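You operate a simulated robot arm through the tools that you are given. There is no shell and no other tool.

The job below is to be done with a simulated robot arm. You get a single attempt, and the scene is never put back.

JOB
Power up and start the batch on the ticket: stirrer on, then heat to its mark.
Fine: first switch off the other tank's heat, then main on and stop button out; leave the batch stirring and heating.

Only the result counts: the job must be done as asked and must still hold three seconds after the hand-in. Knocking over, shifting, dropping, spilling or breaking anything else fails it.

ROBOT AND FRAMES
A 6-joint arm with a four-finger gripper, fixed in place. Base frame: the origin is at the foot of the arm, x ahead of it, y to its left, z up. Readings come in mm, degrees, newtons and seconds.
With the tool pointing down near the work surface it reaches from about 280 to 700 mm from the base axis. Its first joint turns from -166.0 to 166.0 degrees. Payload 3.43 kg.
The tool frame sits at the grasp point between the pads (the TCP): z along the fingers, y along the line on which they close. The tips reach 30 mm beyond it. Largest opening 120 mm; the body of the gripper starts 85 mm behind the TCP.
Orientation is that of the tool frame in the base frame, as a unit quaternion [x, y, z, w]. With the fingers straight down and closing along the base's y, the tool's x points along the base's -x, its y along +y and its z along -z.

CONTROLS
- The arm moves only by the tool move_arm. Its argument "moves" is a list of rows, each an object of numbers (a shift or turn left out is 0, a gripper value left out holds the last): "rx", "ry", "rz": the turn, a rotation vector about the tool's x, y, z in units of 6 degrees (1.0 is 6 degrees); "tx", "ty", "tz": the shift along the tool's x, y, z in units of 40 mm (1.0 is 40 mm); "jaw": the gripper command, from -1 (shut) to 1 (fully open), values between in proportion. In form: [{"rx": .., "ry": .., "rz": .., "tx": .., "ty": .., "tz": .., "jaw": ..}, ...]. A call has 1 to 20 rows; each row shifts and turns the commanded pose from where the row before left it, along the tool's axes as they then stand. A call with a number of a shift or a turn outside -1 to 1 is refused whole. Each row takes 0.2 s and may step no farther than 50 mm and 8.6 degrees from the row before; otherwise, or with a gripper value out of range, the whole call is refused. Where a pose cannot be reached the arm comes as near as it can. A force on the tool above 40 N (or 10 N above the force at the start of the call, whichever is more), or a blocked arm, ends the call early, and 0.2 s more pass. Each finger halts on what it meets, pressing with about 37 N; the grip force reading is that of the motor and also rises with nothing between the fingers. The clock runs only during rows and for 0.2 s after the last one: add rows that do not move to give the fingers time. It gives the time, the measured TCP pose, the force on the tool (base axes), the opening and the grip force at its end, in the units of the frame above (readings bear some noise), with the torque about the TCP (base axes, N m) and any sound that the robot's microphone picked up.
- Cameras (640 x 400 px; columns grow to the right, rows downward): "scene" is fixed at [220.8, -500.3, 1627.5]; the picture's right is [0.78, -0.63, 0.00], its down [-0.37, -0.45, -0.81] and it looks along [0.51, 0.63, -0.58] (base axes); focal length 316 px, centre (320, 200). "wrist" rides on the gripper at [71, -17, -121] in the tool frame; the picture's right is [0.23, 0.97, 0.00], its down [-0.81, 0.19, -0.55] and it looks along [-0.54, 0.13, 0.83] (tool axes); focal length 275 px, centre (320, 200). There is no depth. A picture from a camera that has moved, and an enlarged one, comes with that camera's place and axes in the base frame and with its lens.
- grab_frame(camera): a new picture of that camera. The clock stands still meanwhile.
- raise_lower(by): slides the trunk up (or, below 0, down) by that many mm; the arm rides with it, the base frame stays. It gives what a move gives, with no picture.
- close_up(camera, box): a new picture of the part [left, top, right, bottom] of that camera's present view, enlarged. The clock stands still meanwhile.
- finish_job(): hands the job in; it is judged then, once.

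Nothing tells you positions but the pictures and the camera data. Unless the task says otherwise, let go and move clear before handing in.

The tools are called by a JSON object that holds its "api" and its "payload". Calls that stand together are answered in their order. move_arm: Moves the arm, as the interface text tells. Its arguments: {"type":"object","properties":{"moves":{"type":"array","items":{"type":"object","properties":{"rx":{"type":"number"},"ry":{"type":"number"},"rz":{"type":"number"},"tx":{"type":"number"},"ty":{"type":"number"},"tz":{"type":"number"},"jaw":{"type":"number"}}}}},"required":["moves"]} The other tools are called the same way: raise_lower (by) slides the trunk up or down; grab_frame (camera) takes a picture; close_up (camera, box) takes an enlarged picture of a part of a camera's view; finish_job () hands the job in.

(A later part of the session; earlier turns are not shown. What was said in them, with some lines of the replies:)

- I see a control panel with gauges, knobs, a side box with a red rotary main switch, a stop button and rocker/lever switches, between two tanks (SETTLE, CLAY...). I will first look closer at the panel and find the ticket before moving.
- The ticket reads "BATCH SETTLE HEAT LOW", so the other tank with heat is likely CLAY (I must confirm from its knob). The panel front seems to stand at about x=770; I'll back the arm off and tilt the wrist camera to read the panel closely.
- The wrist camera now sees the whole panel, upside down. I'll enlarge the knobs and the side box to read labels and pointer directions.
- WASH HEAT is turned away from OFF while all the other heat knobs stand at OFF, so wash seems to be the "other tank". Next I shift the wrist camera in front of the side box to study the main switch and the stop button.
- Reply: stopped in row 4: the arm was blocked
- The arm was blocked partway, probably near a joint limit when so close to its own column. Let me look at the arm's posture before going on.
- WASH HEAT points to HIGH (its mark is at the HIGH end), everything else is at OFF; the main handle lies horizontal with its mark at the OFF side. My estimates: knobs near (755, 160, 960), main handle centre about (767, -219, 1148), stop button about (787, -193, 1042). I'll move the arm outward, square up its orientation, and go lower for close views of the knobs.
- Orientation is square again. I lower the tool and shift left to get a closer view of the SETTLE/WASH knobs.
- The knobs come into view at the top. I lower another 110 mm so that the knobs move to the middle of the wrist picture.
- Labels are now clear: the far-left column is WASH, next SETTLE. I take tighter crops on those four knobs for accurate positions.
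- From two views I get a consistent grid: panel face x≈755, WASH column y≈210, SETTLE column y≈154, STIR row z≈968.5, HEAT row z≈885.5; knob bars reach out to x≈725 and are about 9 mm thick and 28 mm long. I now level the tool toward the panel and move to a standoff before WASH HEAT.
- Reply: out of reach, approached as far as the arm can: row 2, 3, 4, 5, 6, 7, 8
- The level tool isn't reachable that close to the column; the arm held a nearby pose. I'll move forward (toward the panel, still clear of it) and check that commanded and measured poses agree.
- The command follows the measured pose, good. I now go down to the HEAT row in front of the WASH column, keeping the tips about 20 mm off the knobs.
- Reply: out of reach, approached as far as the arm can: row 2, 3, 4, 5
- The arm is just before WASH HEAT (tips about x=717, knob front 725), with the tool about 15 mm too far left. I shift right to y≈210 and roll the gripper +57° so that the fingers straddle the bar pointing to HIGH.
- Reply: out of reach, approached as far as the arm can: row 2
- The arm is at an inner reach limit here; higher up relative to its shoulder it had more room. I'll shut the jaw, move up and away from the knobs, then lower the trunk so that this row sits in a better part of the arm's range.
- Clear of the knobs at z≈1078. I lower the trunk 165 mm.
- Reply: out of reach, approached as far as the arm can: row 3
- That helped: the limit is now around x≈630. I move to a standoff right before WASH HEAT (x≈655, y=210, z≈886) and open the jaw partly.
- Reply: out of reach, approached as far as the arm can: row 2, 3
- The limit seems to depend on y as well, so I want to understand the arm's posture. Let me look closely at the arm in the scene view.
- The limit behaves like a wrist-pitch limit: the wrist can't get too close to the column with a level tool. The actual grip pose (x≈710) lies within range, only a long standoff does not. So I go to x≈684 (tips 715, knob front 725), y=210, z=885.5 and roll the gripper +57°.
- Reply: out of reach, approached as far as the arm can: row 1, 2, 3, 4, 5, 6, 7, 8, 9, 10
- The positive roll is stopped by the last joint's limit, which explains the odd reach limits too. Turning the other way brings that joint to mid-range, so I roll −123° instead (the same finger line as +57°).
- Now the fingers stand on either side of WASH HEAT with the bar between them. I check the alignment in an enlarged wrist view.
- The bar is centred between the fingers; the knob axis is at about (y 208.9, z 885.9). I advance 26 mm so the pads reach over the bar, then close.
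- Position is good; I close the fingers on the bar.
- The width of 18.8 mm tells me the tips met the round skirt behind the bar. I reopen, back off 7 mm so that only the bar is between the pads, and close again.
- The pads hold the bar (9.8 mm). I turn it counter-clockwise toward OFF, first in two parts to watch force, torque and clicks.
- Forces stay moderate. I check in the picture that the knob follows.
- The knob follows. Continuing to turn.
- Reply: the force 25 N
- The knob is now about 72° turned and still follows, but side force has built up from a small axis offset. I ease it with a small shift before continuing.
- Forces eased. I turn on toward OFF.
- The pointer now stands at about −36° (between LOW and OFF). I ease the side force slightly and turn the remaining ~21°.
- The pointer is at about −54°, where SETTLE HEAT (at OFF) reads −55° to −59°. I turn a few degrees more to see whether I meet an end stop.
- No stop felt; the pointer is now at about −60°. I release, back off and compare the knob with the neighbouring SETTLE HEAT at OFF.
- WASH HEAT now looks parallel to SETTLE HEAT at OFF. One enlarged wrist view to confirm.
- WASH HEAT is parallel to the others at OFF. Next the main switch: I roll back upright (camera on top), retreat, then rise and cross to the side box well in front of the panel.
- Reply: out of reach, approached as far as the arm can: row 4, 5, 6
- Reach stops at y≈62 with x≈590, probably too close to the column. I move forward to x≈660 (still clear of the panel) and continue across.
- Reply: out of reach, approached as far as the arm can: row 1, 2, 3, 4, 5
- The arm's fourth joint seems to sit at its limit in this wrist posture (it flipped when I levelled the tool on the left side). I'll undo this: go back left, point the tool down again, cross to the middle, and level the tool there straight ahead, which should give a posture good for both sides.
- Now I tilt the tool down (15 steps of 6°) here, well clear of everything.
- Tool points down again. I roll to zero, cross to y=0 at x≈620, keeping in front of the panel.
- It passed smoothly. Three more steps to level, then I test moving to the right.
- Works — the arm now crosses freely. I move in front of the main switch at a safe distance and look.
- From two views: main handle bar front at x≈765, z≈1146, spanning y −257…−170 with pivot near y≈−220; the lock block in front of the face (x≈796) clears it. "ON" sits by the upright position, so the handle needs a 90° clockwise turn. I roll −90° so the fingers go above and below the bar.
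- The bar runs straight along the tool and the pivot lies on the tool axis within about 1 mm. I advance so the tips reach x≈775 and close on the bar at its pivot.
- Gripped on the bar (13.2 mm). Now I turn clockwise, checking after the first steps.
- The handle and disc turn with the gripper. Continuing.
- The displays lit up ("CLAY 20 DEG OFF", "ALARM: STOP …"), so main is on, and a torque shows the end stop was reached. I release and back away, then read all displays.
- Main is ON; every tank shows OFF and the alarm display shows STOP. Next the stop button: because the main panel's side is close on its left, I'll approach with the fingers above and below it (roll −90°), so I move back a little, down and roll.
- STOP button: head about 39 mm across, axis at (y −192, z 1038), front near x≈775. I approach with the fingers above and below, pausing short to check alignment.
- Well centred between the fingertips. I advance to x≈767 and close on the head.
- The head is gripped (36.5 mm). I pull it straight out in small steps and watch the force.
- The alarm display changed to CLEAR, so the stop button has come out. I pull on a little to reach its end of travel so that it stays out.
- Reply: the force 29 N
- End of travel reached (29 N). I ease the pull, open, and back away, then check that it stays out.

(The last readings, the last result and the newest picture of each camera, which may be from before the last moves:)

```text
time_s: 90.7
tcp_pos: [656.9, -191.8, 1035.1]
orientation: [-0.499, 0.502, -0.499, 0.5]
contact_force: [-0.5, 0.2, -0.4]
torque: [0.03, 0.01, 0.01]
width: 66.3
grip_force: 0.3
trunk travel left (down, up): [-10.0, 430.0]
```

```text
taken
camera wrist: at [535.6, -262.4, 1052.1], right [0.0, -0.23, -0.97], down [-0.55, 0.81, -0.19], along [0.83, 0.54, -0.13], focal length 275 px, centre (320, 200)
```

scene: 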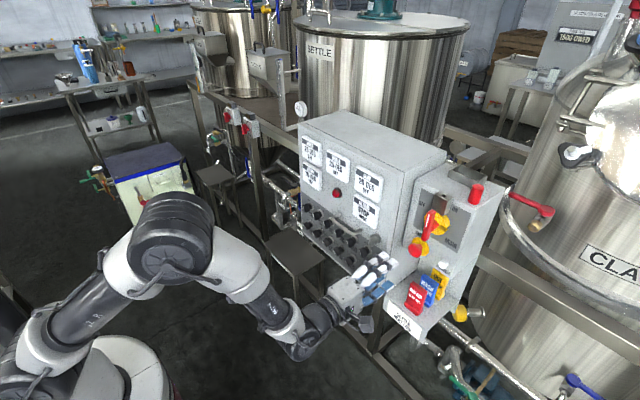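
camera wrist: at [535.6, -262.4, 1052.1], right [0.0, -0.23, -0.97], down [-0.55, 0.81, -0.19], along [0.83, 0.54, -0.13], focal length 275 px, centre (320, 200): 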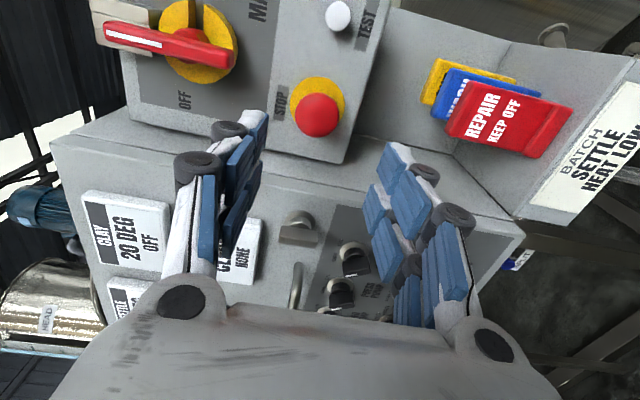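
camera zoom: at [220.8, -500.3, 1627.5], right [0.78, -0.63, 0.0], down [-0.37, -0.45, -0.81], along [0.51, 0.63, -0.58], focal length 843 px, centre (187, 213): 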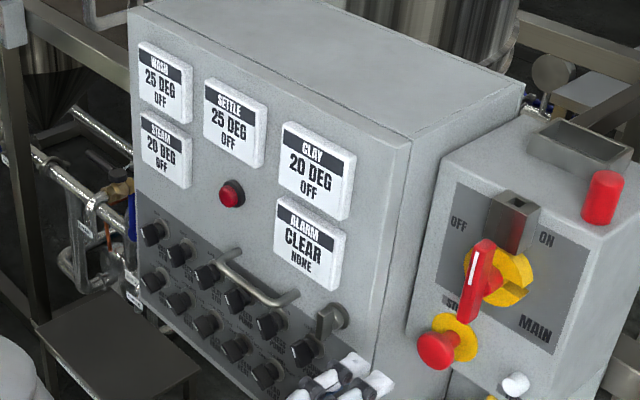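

Stop button stays out and alarm is CLEAR. Now SETTLE STIR at (y 154, z 968.5): I retract a bit, cross in front of the panel (tips at x≈660, clear of the door handle), then roll to match the bar.

{"api": "move_arm", "payload": {"moves": [{"tz": -0.7, "jaw": -0.25}, {"tx": -0.96, "ty": 0.186}, {"tx": -0.96, "ty": 0.186}, {"tx": -0.96, "ty": 0.186}, {"tx": -0.96, "ty": 0.186}, {"tx": -0.96, "ty": 0.186}, {"tx": -0.96, "ty": 0.186}, {"tx": -0.96, "ty": 0.186}, {"tx": -0.96, "ty": 0.186}, {"tx": -0.96, "ty": 0.186}, {}]}}

{"api": "move_arm", "payload": {"moves": [{"rz": 1}, {"rz": 1}, {"rz": 1}, {"rz": 1}, {"rz": 1}, {"rz": 1}, {"rz": 1}, {"rz": 1}, {"rz": 1}, {"rz": 1}, {"rz": 0.8}, {}]}}

{"api": "grab_frame", "payload": {"camera": "wrist"}}

{"api": "grab_frame", "payload": {"camera": "scene"}}

```text
time_s: 93.1
tcp_pos: [625.0, 153.7, 970.7]
orientation: [-0.5, 0.502, -0.499, 0.499]
contact_force: [0.9, 0.1, 0.3]
torque: [-0.01, -0.01, -0.01]
width: 45.2
grip_force: 0.0
trunk travel left (down, up): [-10.0, 430.0]
```

```text
time_s: 95.7
tcp_pos: [628.1, 153.3, 973.1]
orientation: [-0.152, 0.692, -0.153, 0.689]
contact_force: [-0.7, 0.4, -0.1]
torque: [0.05, 0.01, 0.0]
width: 45.1
grip_force: 0.0
trunk travel left (down, up): [-10.0, 430.0]
```

```text
taken
camera wrist: at [507.0, 108.9, 916.1], right [0.0, 0.79, -0.62], down [-0.55, 0.52, 0.66], along [0.84, 0.34, 0.43], focal length 275 px, centre (320, 200)
```

wrist: 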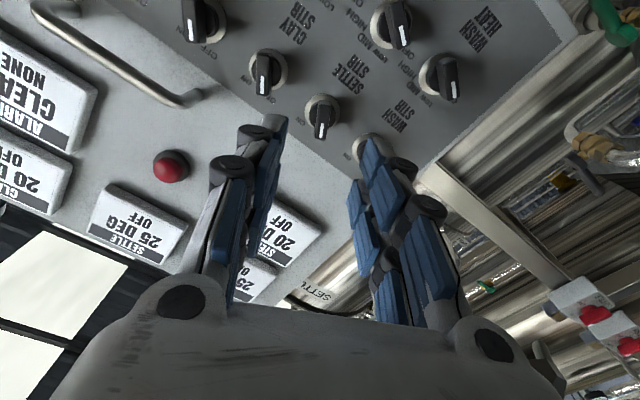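

```text
taken
```

scene: 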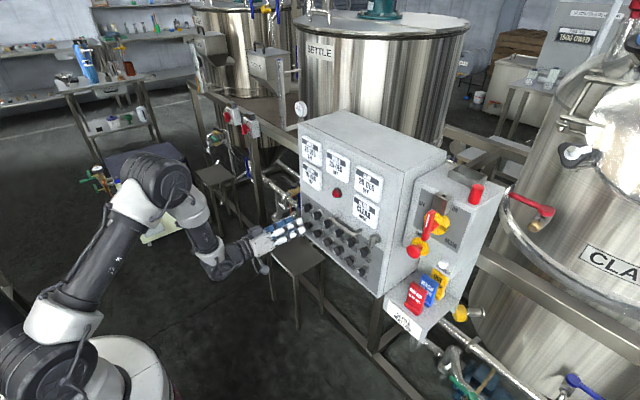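

The SETTLE STIR knob (label "SETTLE STIR", second from left) is straight ahead, its bar lined up with the fingers. I zoom in to fine-tune.

{"api": "close_up", "payload": {"camera": "wrist", "box": [240, 60, 400, 160]}}

```text
4.00 times, centred on (320, 110) of wrist
camera zoom: at [507.0, 108.9, 916.1], right [0.0, 0.79, -0.62], down [-0.55, 0.52, 0.66], along [0.84, 0.34, 0.43], focal length 1101 px, centre (320, 560)
```

zoom: 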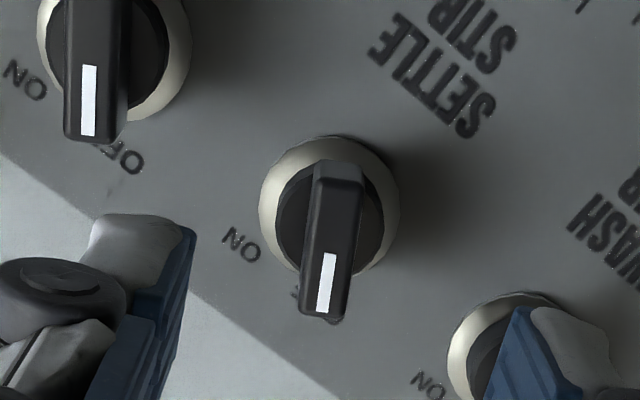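

The knob axis lies about 4 mm lower/right in tool terms and the bar is a few degrees more tilted. I correct, then advance to just before the bar and check again.

{"api": "move_arm", "payload": {"moves": [{"tx": 0.105, "ty": 0.05}, {"rz": -0.6}, {"tz": 0.5}, {"tz": 0.5}, {"tz": 0.3}, {}]}}

{"api": "close_up", "payload": {"camera": "wrist", "box": [220, 60, 420, 185]}}

```text
time_s: 97.1
tcp_pos: [680.4, 151.8, 970.0]
orientation: [-0.175, 0.687, -0.174, 0.684]
contact_force: [0.4, 0.0, 0.8]
torque: [-0.02, -0.01, 0.01]
width: 45.1
grip_force: 0.0
trunk travel left (down, up): [-10.0, 430.0]
```

```text
3.20 times, centred on (320, 122) of wrist
camera zoom: at [559.7, 103.9, 915.4], right [0.0, 0.74, -0.67], down [-0.55, 0.56, 0.62], along [0.84, 0.37, 0.41], focal length 881 px, centre (320, 448)
```

zoom: 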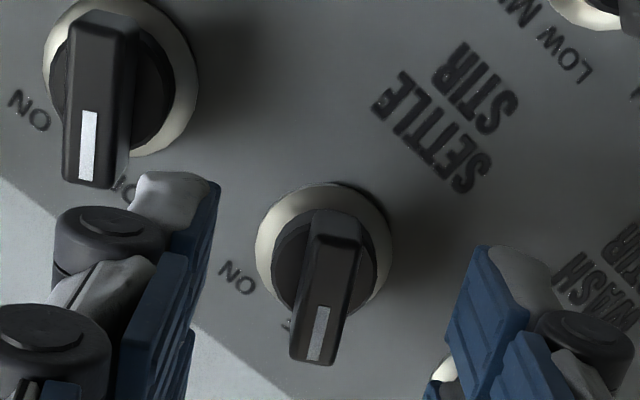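

Aligned within about 1 mm. I advance the last 22 mm so that the pads cover only the bar, and close.

{"api": "move_arm", "payload": {"moves": [{"tx": 0.02, "ty": 0.03, "tz": 0.28}, {"tz": 0.28}, {}, {"jaw": -1}, {}, {}, {}]}}

{"api": "close_up", "payload": {"camera": "wrist", "box": [220, 60, 420, 185]}}

```text
time_s: 98.7
tcp_pos: [701.8, 153.5, 968.4]
orientation: [-0.174, 0.687, -0.176, 0.684]
contact_force: [2.1, -1.3, 0.8]
torque: [0.03, -0.09, 0.06]
width: 10.0
grip_force: 39.2
trunk travel left (down, up): [-10.0, 430.0]
```

```text
3.20 times, centred on (320, 122) of wrist
camera zoom: at [581.4, 103.9, 913.6], right [0.0, 0.74, -0.67], down [-0.55, 0.56, 0.62], along [0.84, 0.37, 0.41], focal length 881 px, centre (320, 448)
```

zoom: 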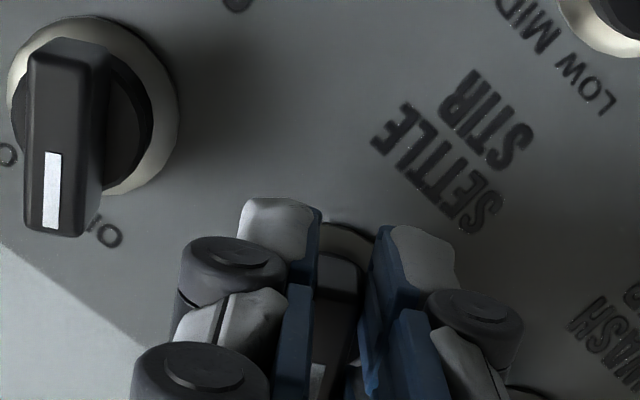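

Gripped (10 mm). I turn clockwise toward ON and watch the display.

{"api": "move_arm", "payload": {"moves": [{"rz": 1}, {"rz": 1}, {"rz": 1}, {"rz": 1}, {"rz": 1}, {}]}}

{"api": "move_arm", "payload": {"moves": [{"rz": 1}, {"rz": 1}, {"rz": 1}, {"rz": 1}, {}]}}

{"api": "close_up", "payload": {"camera": "scene", "box": [290, 125, 390, 240]}}

{"api": "close_up", "payload": {"camera": "wrist", "box": [220, 60, 420, 185]}}

```text
time_s: 100.1
tcp_pos: [702.2, 151.9, 968.5]
orientation: [0.011, 0.708, 0.008, 0.706]
contact_force: [8.6, -5.9, 8.6]
torque: [-0.01, 0.81, -0.16]
width: 9.9
grip_force: 43.5
trunk travel left (down, up): [-10.0, 430.0]
```

```text
time_s: 101.3
tcp_pos: [701.8, 152.7, 966.6]
orientation: [0.158, 0.69, 0.154, 0.689]
contact_force: [15.2, -5.0, 7.7]
torque: [0.02, -1.11, -0.54]
width: 10.1
grip_force: 43.7
trunk travel left (down, up): [-10.0, 430.0]
```

```text
3.48 times, centred on (340, 182) of scene
camera zoom: at [220.8, -500.3, 1627.5], right [0.78, -0.63, 0.0], down [-0.37, -0.45, -0.81], along [0.51, 0.63, -0.58], focal length 1100 px, centre (250, 261)
```

zoom: 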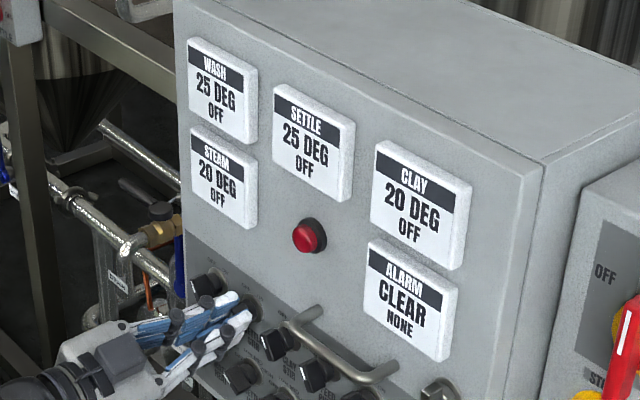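

```text
3.20 times, centred on (320, 122) of wrist
camera zoom: at [581.5, 169.1, 896.3], right [0.0, 0.98, 0.21], down [-0.55, -0.18, 0.82], along [0.83, -0.12, 0.54], focal length 881 px, centre (320, 448)
```

zoom: 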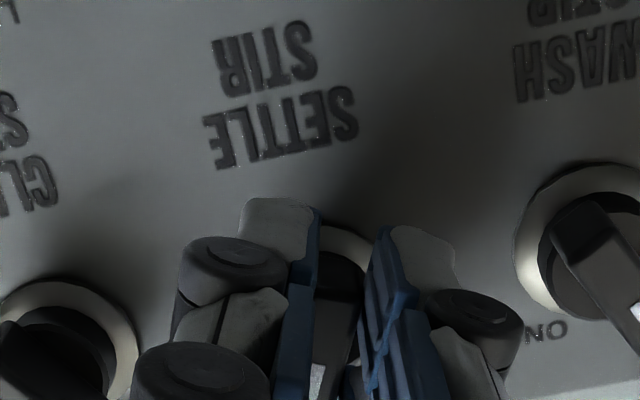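

The pointer is now at about +25°. I turn the last ~5° to mirror the OFF angle.

{"api": "move_arm", "payload": {"moves": [{"rz": 0.5}, {"rz": 0.3}, {}]}}

{"api": "close_up", "payload": {"camera": "scene", "box": [290, 125, 390, 240]}}

```text
time_s: 102.1
tcp_pos: [701.4, 152.3, 967.1]
orientation: [0.186, 0.683, 0.184, 0.682]
contact_force: [21.6, -7.2, 15.0]
torque: [-0.18, 0.2, 0.16]
width: 9.5
grip_force: 43.3
trunk travel left (down, up): [-10.0, 430.0]
```

```text
3.48 times, centred on (340, 182) of scene
camera zoom: at [220.8, -500.3, 1627.5], right [0.78, -0.63, 0.0], down [-0.37, -0.45, -0.81], along [0.51, 0.63, -0.58], focal length 1100 px, centre (250, 261)
```

zoom: 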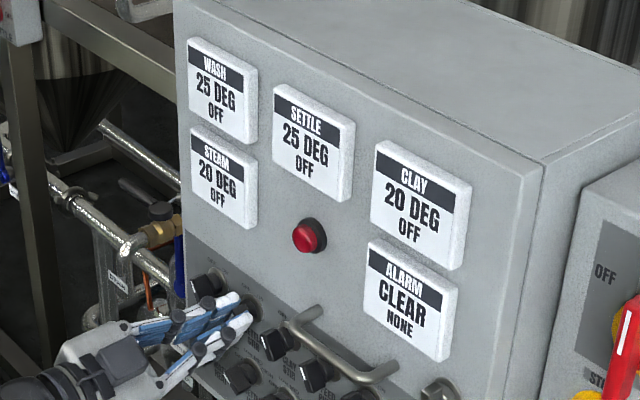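

The pointer is at +30° and I feel the stop. I release, back off and check the knob.

{"api": "move_arm", "payload": {"moves": [{"jaw": -0.3}, {}, {}, {"tz": -0.4}, {"tz": -0.6}, {}]}}

{"api": "close_up", "payload": {"camera": "wrist", "box": [200, 20, 420, 175]}}

{"api": "close_up", "payload": {"camera": "scene", "box": [290, 195, 350, 235]}}

```text
time_s: 103.5
tcp_pos: [657.5, 153.4, 967.1]
orientation: [0.185, 0.684, 0.183, 0.682]
contact_force: [0.9, -0.1, -0.5]
torque: [0.02, 0.03, 0.01]
width: 42.0
grip_force: 0.1
trunk travel left (down, up): [-10.0, 430.0]
```

```text
2.58 times, centred on (310, 98) of wrist
camera zoom: at [538.8, 175.3, 898.0], right [0.0, 0.96, 0.29], down [-0.55, -0.24, 0.8], along [0.84, -0.16, 0.53], focal length 710 px, centre (346, 464)
```

zoom: 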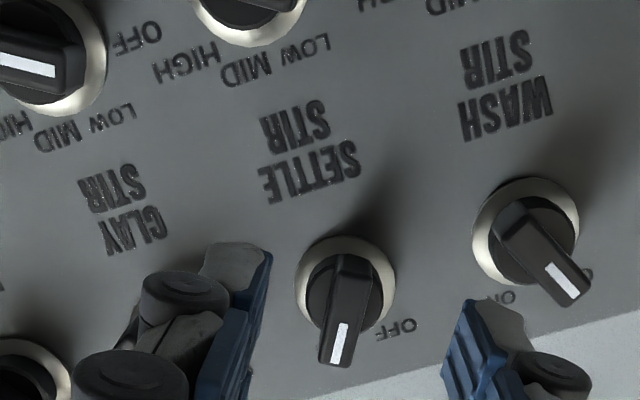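

```text
10.00 times, centred on (320, 215) of scene
camera zoom: at [220.8, -500.3, 1627.5], right [0.78, -0.63, 0.0], down [-0.37, -0.45, -0.81], along [0.51, 0.63, -0.58], focal length 3162 px, centre (320, 50)
```

zoom: 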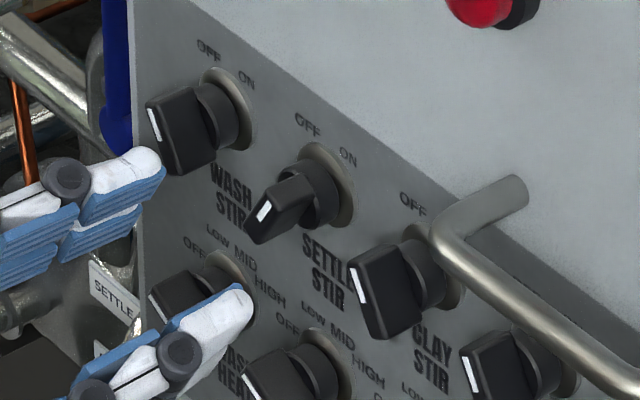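

SETTLE STIR is at ON. Last knob: SETTLE HEAT at (y 154, z 885.5), from OFF to LOW. I roll to −57°, go down one row, and look.

{"api": "move_arm", "payload": {"moves": [{"tz": -0.4}, {"rz": -1}, {"rz": -1}, {"rz": -1}, {"rz": -1}, {"rz": -1}, {"rz": -1}, {"rz": -1}, {"rz": -1}, {"rz": -1}, {"rz": -1}, {"rz": -1}, {"rz": -1}, {"rz": -1}, {"rz": -1}, {"rz": -0.5}, {}]}}

{"api": "move_arm", "payload": {"moves": [{"tx": 0.37, "ty": 0.57}, {"tx": 0.37, "ty": 0.57}, {"tx": 0.37, "ty": 0.57}, {}]}}

{"api": "close_up", "payload": {"camera": "wrist", "box": [220, 50, 420, 175]}}

{"api": "grab_frame", "payload": {"camera": "wrist"}}

```text
time_s: 107.1
tcp_pos: [646.2, 152.7, 967.6]
orientation: [-0.336, 0.623, -0.336, 0.621]
contact_force: [-1.2, 0.1, -0.1]
torque: [0.02, 0.0, -0.01]
width: 42.1
grip_force: 0.0
trunk travel left (down, up): [-10.0, 430.0]
```

```text
time_s: 108.1
tcp_pos: [646.0, 154.7, 887.1]
orientation: [-0.335, 0.624, -0.337, 0.621]
contact_force: [0.2, -0.3, 0.3]
torque: [-0.02, 0.0, 0.01]
width: 42.0
grip_force: 0.0
trunk travel left (down, up): [-10.0, 430.0]
```

```text
3.20 times, centred on (320, 112) of wrist
camera zoom: at [525.2, 84.9, 862.6], right [0.0, 0.34, -0.94], down [-0.55, 0.78, 0.29], along [0.83, 0.52, 0.19], focal length 881 px, centre (320, 480)
```

zoom: 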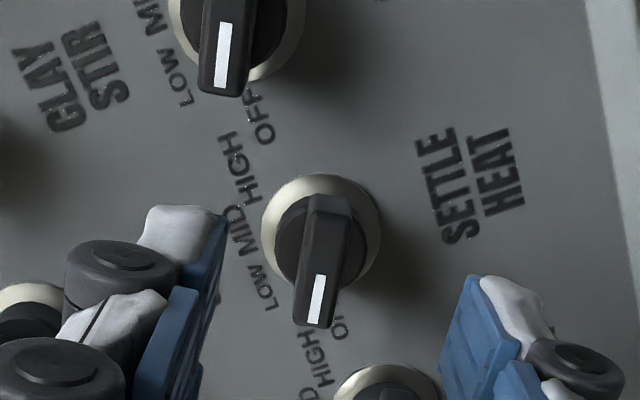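

```text
taken
camera wrist: at [525.2, 84.9, 862.6], right [0.0, 0.34, -0.94], down [-0.55, 0.78, 0.29], along [0.83, 0.52, 0.19], focal length 275 px, centre (320, 200)
```

wrist: 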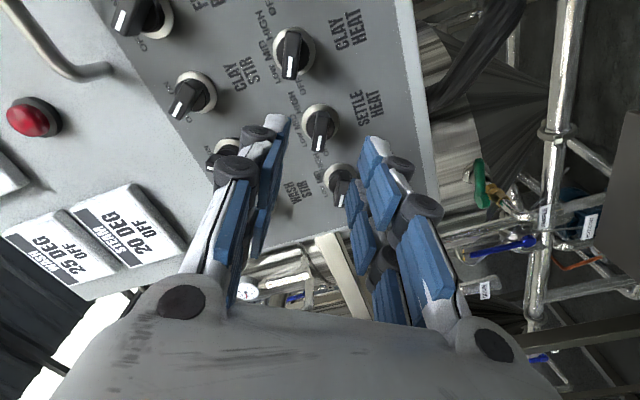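

SETTLE HEAT is centred within 1 mm; its bar is about 3° more tilted. I correct the roll and advance to the gripping depth, then close.

{"api": "move_arm", "payload": {"moves": [{"rz": -0.45, "tx": 0.02, "ty": 0.015}, {"tz": 0.5}, {"tz": 0.5}, {"tz": 0.4}, {}]}}

{"api": "close_up", "payload": {"camera": "wrist", "box": [220, 60, 420, 185]}}

```text
time_s: 109.3
tcp_pos: [702.4, 152.2, 884.7]
orientation: [-0.351, 0.616, -0.35, 0.612]
contact_force: [0.4, 0.5, -0.4]
torque: [0.01, 0.02, -0.02]
width: 41.9
grip_force: 0.1
trunk travel left (down, up): [-10.0, 430.0]
```

```text
3.20 times, centred on (320, 122) of wrist
camera zoom: at [582.1, 82.8, 863.5], right [0.0, 0.3, -0.96], down [-0.55, 0.8, 0.25], along [0.84, 0.53, 0.16], focal length 881 px, centre (320, 448)
```

zoom: 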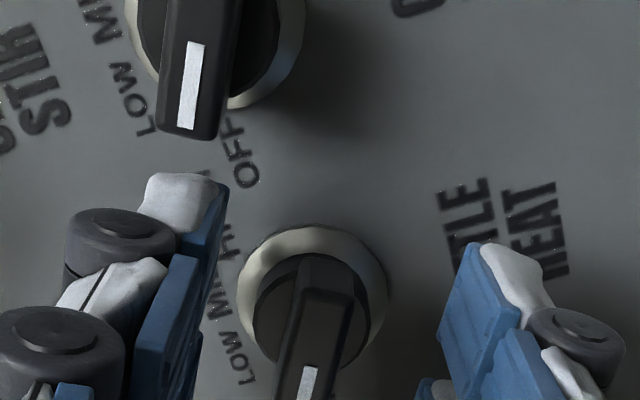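

{"api": "move_arm", "payload": {"moves": [{"jaw": -1}, {}, {}, {}]}}

```text
time_s: 110.3
tcp_pos: [702.9, 151.4, 884.1]
orientation: [-0.349, 0.615, -0.352, 0.613]
contact_force: [2.9, -2.2, 3.9]
torque: [-0.02, 0.12, -0.47]
width: 9.9
grip_force: 41.7
trunk travel left (down, up): [-10.0, 430.0]
```

Gripped (9.9 mm). I turn clockwise toward LOW, stopping to check the angle and the display.

{"api": "move_arm", "payload": {"moves": [{"rz": 1}, {"rz": 1}, {"rz": 1}, {"rz": 1}, {"rz": 1}, {}]}}

{"api": "close_up", "payload": {"camera": "scene", "box": [290, 125, 390, 240]}}

{"api": "close_up", "payload": {"camera": "wrist", "box": [200, 20, 420, 185]}}

```text
time_s: 111.7
tcp_pos: [703.2, 152.3, 885.9]
orientation: [-0.177, 0.685, -0.181, 0.683]
contact_force: [15.8, -10.8, 14.8]
torque: [0.0, 0.14, -0.6]
width: 10.2
grip_force: 43.8
trunk travel left (down, up): [-10.0, 430.0]
```

```text
3.48 times, centred on (340, 182) of scene
camera zoom: at [220.8, -500.3, 1627.5], right [0.78, -0.63, 0.0], down [-0.37, -0.45, -0.81], along [0.51, 0.63, -0.58], focal length 1100 px, centre (250, 261)
```

zoom: 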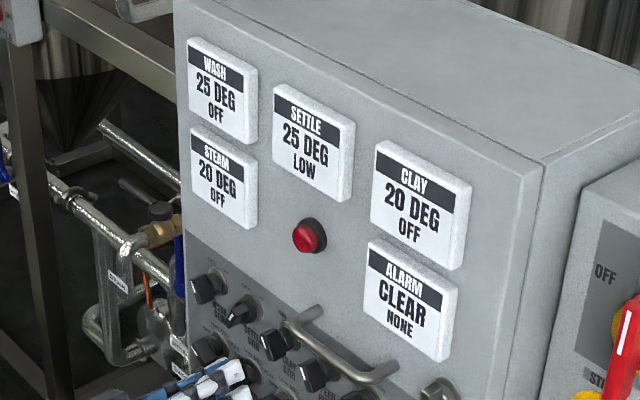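

```text
2.42 times, centred on (310, 102) of wrist
camera zoom: at [582.1, 103.4, 831.6], right [0.0, 0.74, -0.68], down [-0.55, 0.57, 0.61], along [0.84, 0.37, 0.41], focal length 667 px, centre (344, 436)
```

zoom: 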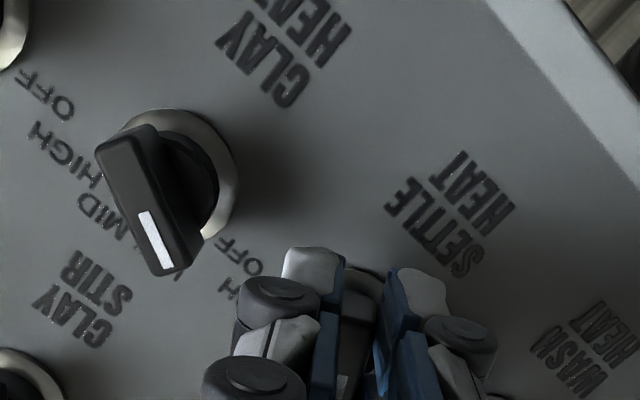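

The SETTLE display now reads LOW. I ease the side load and turn the remaining ~9° so that the pointer sits squarely at the LOW mark.

{"api": "move_arm", "payload": {"moves": [{"tx": -0.014, "ty": -0.036, "tz": 0.03}, {"rz": 0.75}, {"rz": 0.7}, {}]}}

{"api": "close_up", "payload": {"camera": "scene", "box": [290, 125, 390, 240]}}

```text
time_s: 112.7
tcp_pos: [701.8, 152.8, 885.8]
orientation: [-0.125, 0.697, -0.127, 0.695]
contact_force: [14.6, -5.4, 15.1]
torque: [0.02, 0.43, -0.39]
width: 10.1
grip_force: 43.8
trunk travel left (down, up): [-10.0, 430.0]
```

```text
3.48 times, centred on (340, 182) of scene
camera zoom: at [220.8, -500.3, 1627.5], right [0.78, -0.63, 0.0], down [-0.37, -0.45, -0.81], along [0.51, 0.63, -0.58], focal length 1100 px, centre (250, 261)
```

zoom: 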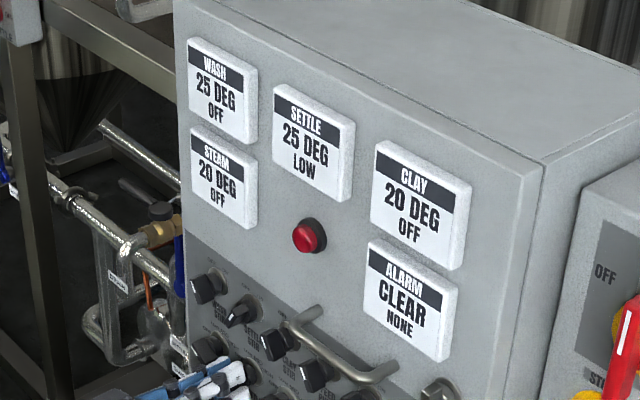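

Pointer at −20.5°, display LOW. I release, back straight off and check everything.

{"api": "move_arm", "payload": {"moves": [{"jaw": -0.3}, {}, {}, {"tz": -0.4}, {"tz": -0.6}, {"tz": -0.6}, {}]}}

{"api": "grab_frame", "payload": {"camera": "scene"}}

{"api": "close_up", "payload": {"camera": "scene", "box": [290, 125, 390, 240]}}

{"api": "close_up", "payload": {"camera": "wrist", "box": [200, 20, 420, 185]}}

```text
time_s: 114.3
tcp_pos: [637.9, 154.1, 886.6]
orientation: [-0.128, 0.697, -0.128, 0.694]
contact_force: [-0.5, 0.5, 0.1]
torque: [0.03, -0.02, 0.01]
width: 41.9
grip_force: 0.1
trunk travel left (down, up): [-10.0, 430.0]
```

```text
taken
```

scene: 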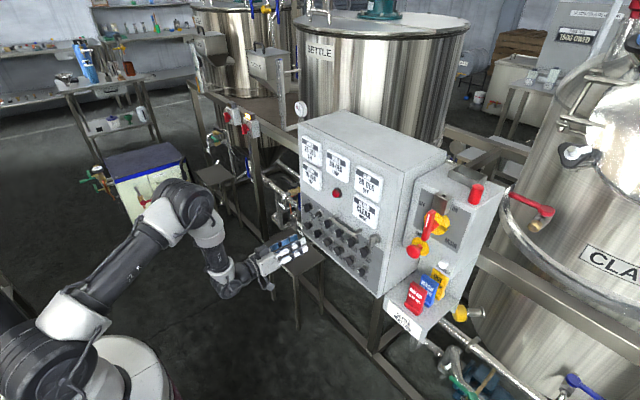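

```text
3.48 times, centred on (340, 182) of scene
camera zoom: at [220.8, -500.3, 1627.5], right [0.78, -0.63, 0.0], down [-0.37, -0.45, -0.81], along [0.51, 0.63, -0.58], focal length 1100 px, centre (250, 261)
```

zoom: 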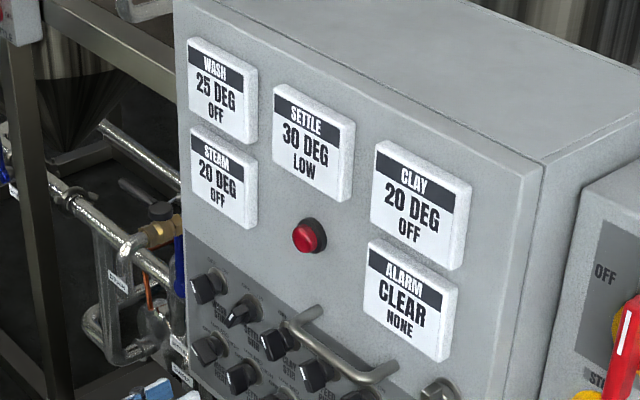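

```text
2.42 times, centred on (310, 102) of wrist
camera zoom: at [517.8, 113.7, 825.3], right [0.0, 0.83, -0.56], down [-0.55, 0.47, 0.69], along [0.84, 0.31, 0.45], focal length 667 px, centre (344, 436)
```

zoom: 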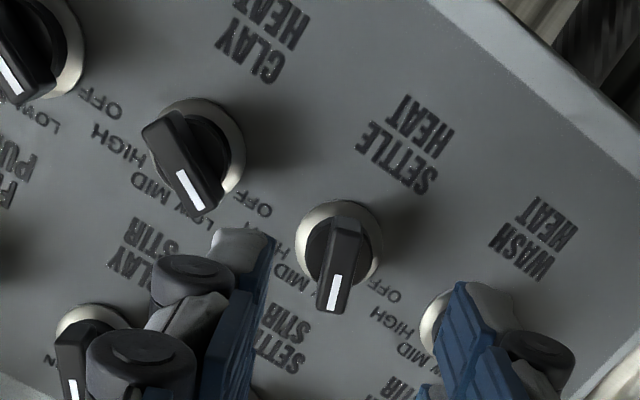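

SETTLE shows 30 DEG LOW and rising, WASH, CLAY and STEAM show OFF, alarm CLEAR. I retreat further and wait a moment, then make a final check of all controls.

{"api": "move_arm", "payload": {"moves": [{"tz": -0.5}, {"tz": -0.5}, {}, {}, {}, {}, {}, {}, {}, {}, {}, {}]}}

{"api": "close_up", "payload": {"camera": "scene", "box": [290, 125, 390, 240]}}

{"api": "close_up", "payload": {"camera": "scene", "box": [295, 195, 385, 285]}}

{"api": "close_up", "payload": {"camera": "scene", "box": [380, 170, 500, 340]}}

```text
time_s: 116.9
tcp_pos: [600.4, 154.9, 886.4]
orientation: [-0.127, 0.697, -0.129, 0.694]
contact_force: [0.0, 0.3, -0.5]
torque: [-0.01, -0.01, -0.01]
width: 42.0
grip_force: 0.0
trunk travel left (down, up): [-10.0, 430.0]
```

```text
3.48 times, centred on (340, 182) of scene
camera zoom: at [220.8, -500.3, 1627.5], right [0.78, -0.63, 0.0], down [-0.37, -0.45, -0.81], along [0.51, 0.63, -0.58], focal length 1100 px, centre (250, 261)
```

zoom: 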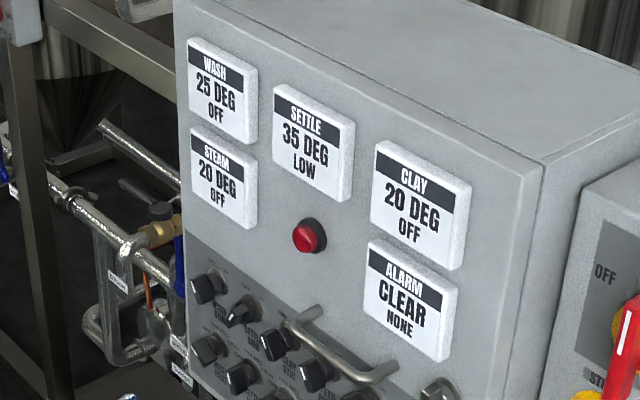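

```text
4.44 times, centred on (340, 240) of scene
camera zoom: at [220.8, -500.3, 1627.5], right [0.78, -0.63, 0.0], down [-0.37, -0.45, -0.81], along [0.51, 0.63, -0.58], focal length 1405 px, centre (231, 22)
```

zoom: 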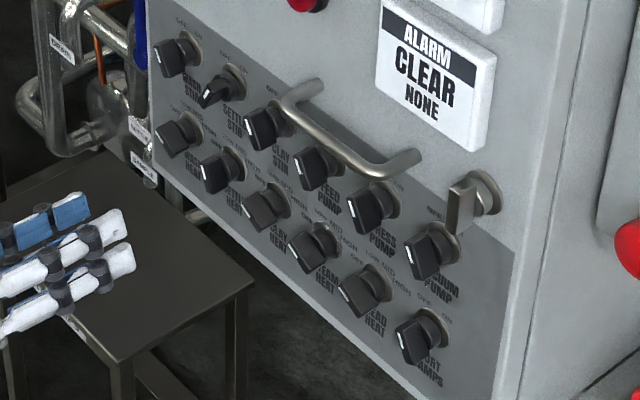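

```text
2.35 times, centred on (440, 255) of scene
camera zoom: at [220.8, -500.3, 1627.5], right [0.78, -0.63, 0.0], down [-0.37, -0.45, -0.81], along [0.51, 0.63, -0.58], focal length 744 px, centre (38, 71)
```

zoom: 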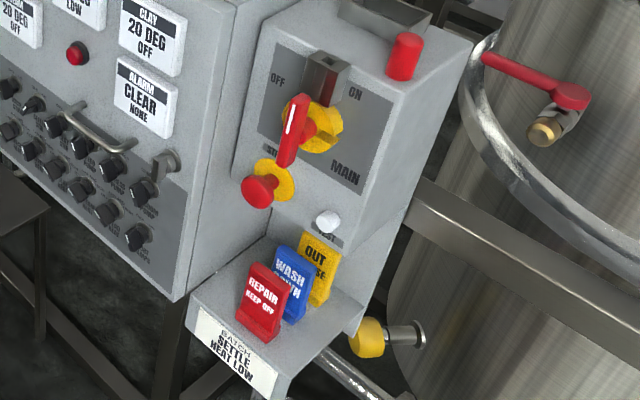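

Main is ON, the stop button is out, WASH heat is OFF, SETTLE is stirring and heating on LOW (35 DEG and rising), alarm CLEAR, and the arm is clear with nothing disturbed. I hand the job in.

{"api": "finish_job", "payload": {}}

```text
The job is handed in.
```

The SETTLE batch on the ticket ("SETTLE, HEAT LOW") is stirring and heating, and the job is handed in. I don't have the judge's result.

I did the steps in this order:

1. **Other tank's heat:** WASH HEAT was set to HIGH. I turned it to OFF.
2. **Main:** I turned the handle to ON, and the displays lit up.
3. **Stop button:** I pulled it out to the end of its travel and it stayed out. The alarm display changed from STOP to CLEAR.
4. **Stirrer:** SETTLE STIR is at ON. The panel has no stirring readout, so I confirmed this from the knob position only.
5. **Heat:** SETTLE HEAT is at LOW. The display reads LOW and had climbed from 25 to 35 DEG by my last check.

At that last check, WASH, CLAY and STEAM all read OFF. The arm had let go and was backed clear of the panel. I saw nothing knocked, moved or spilled.
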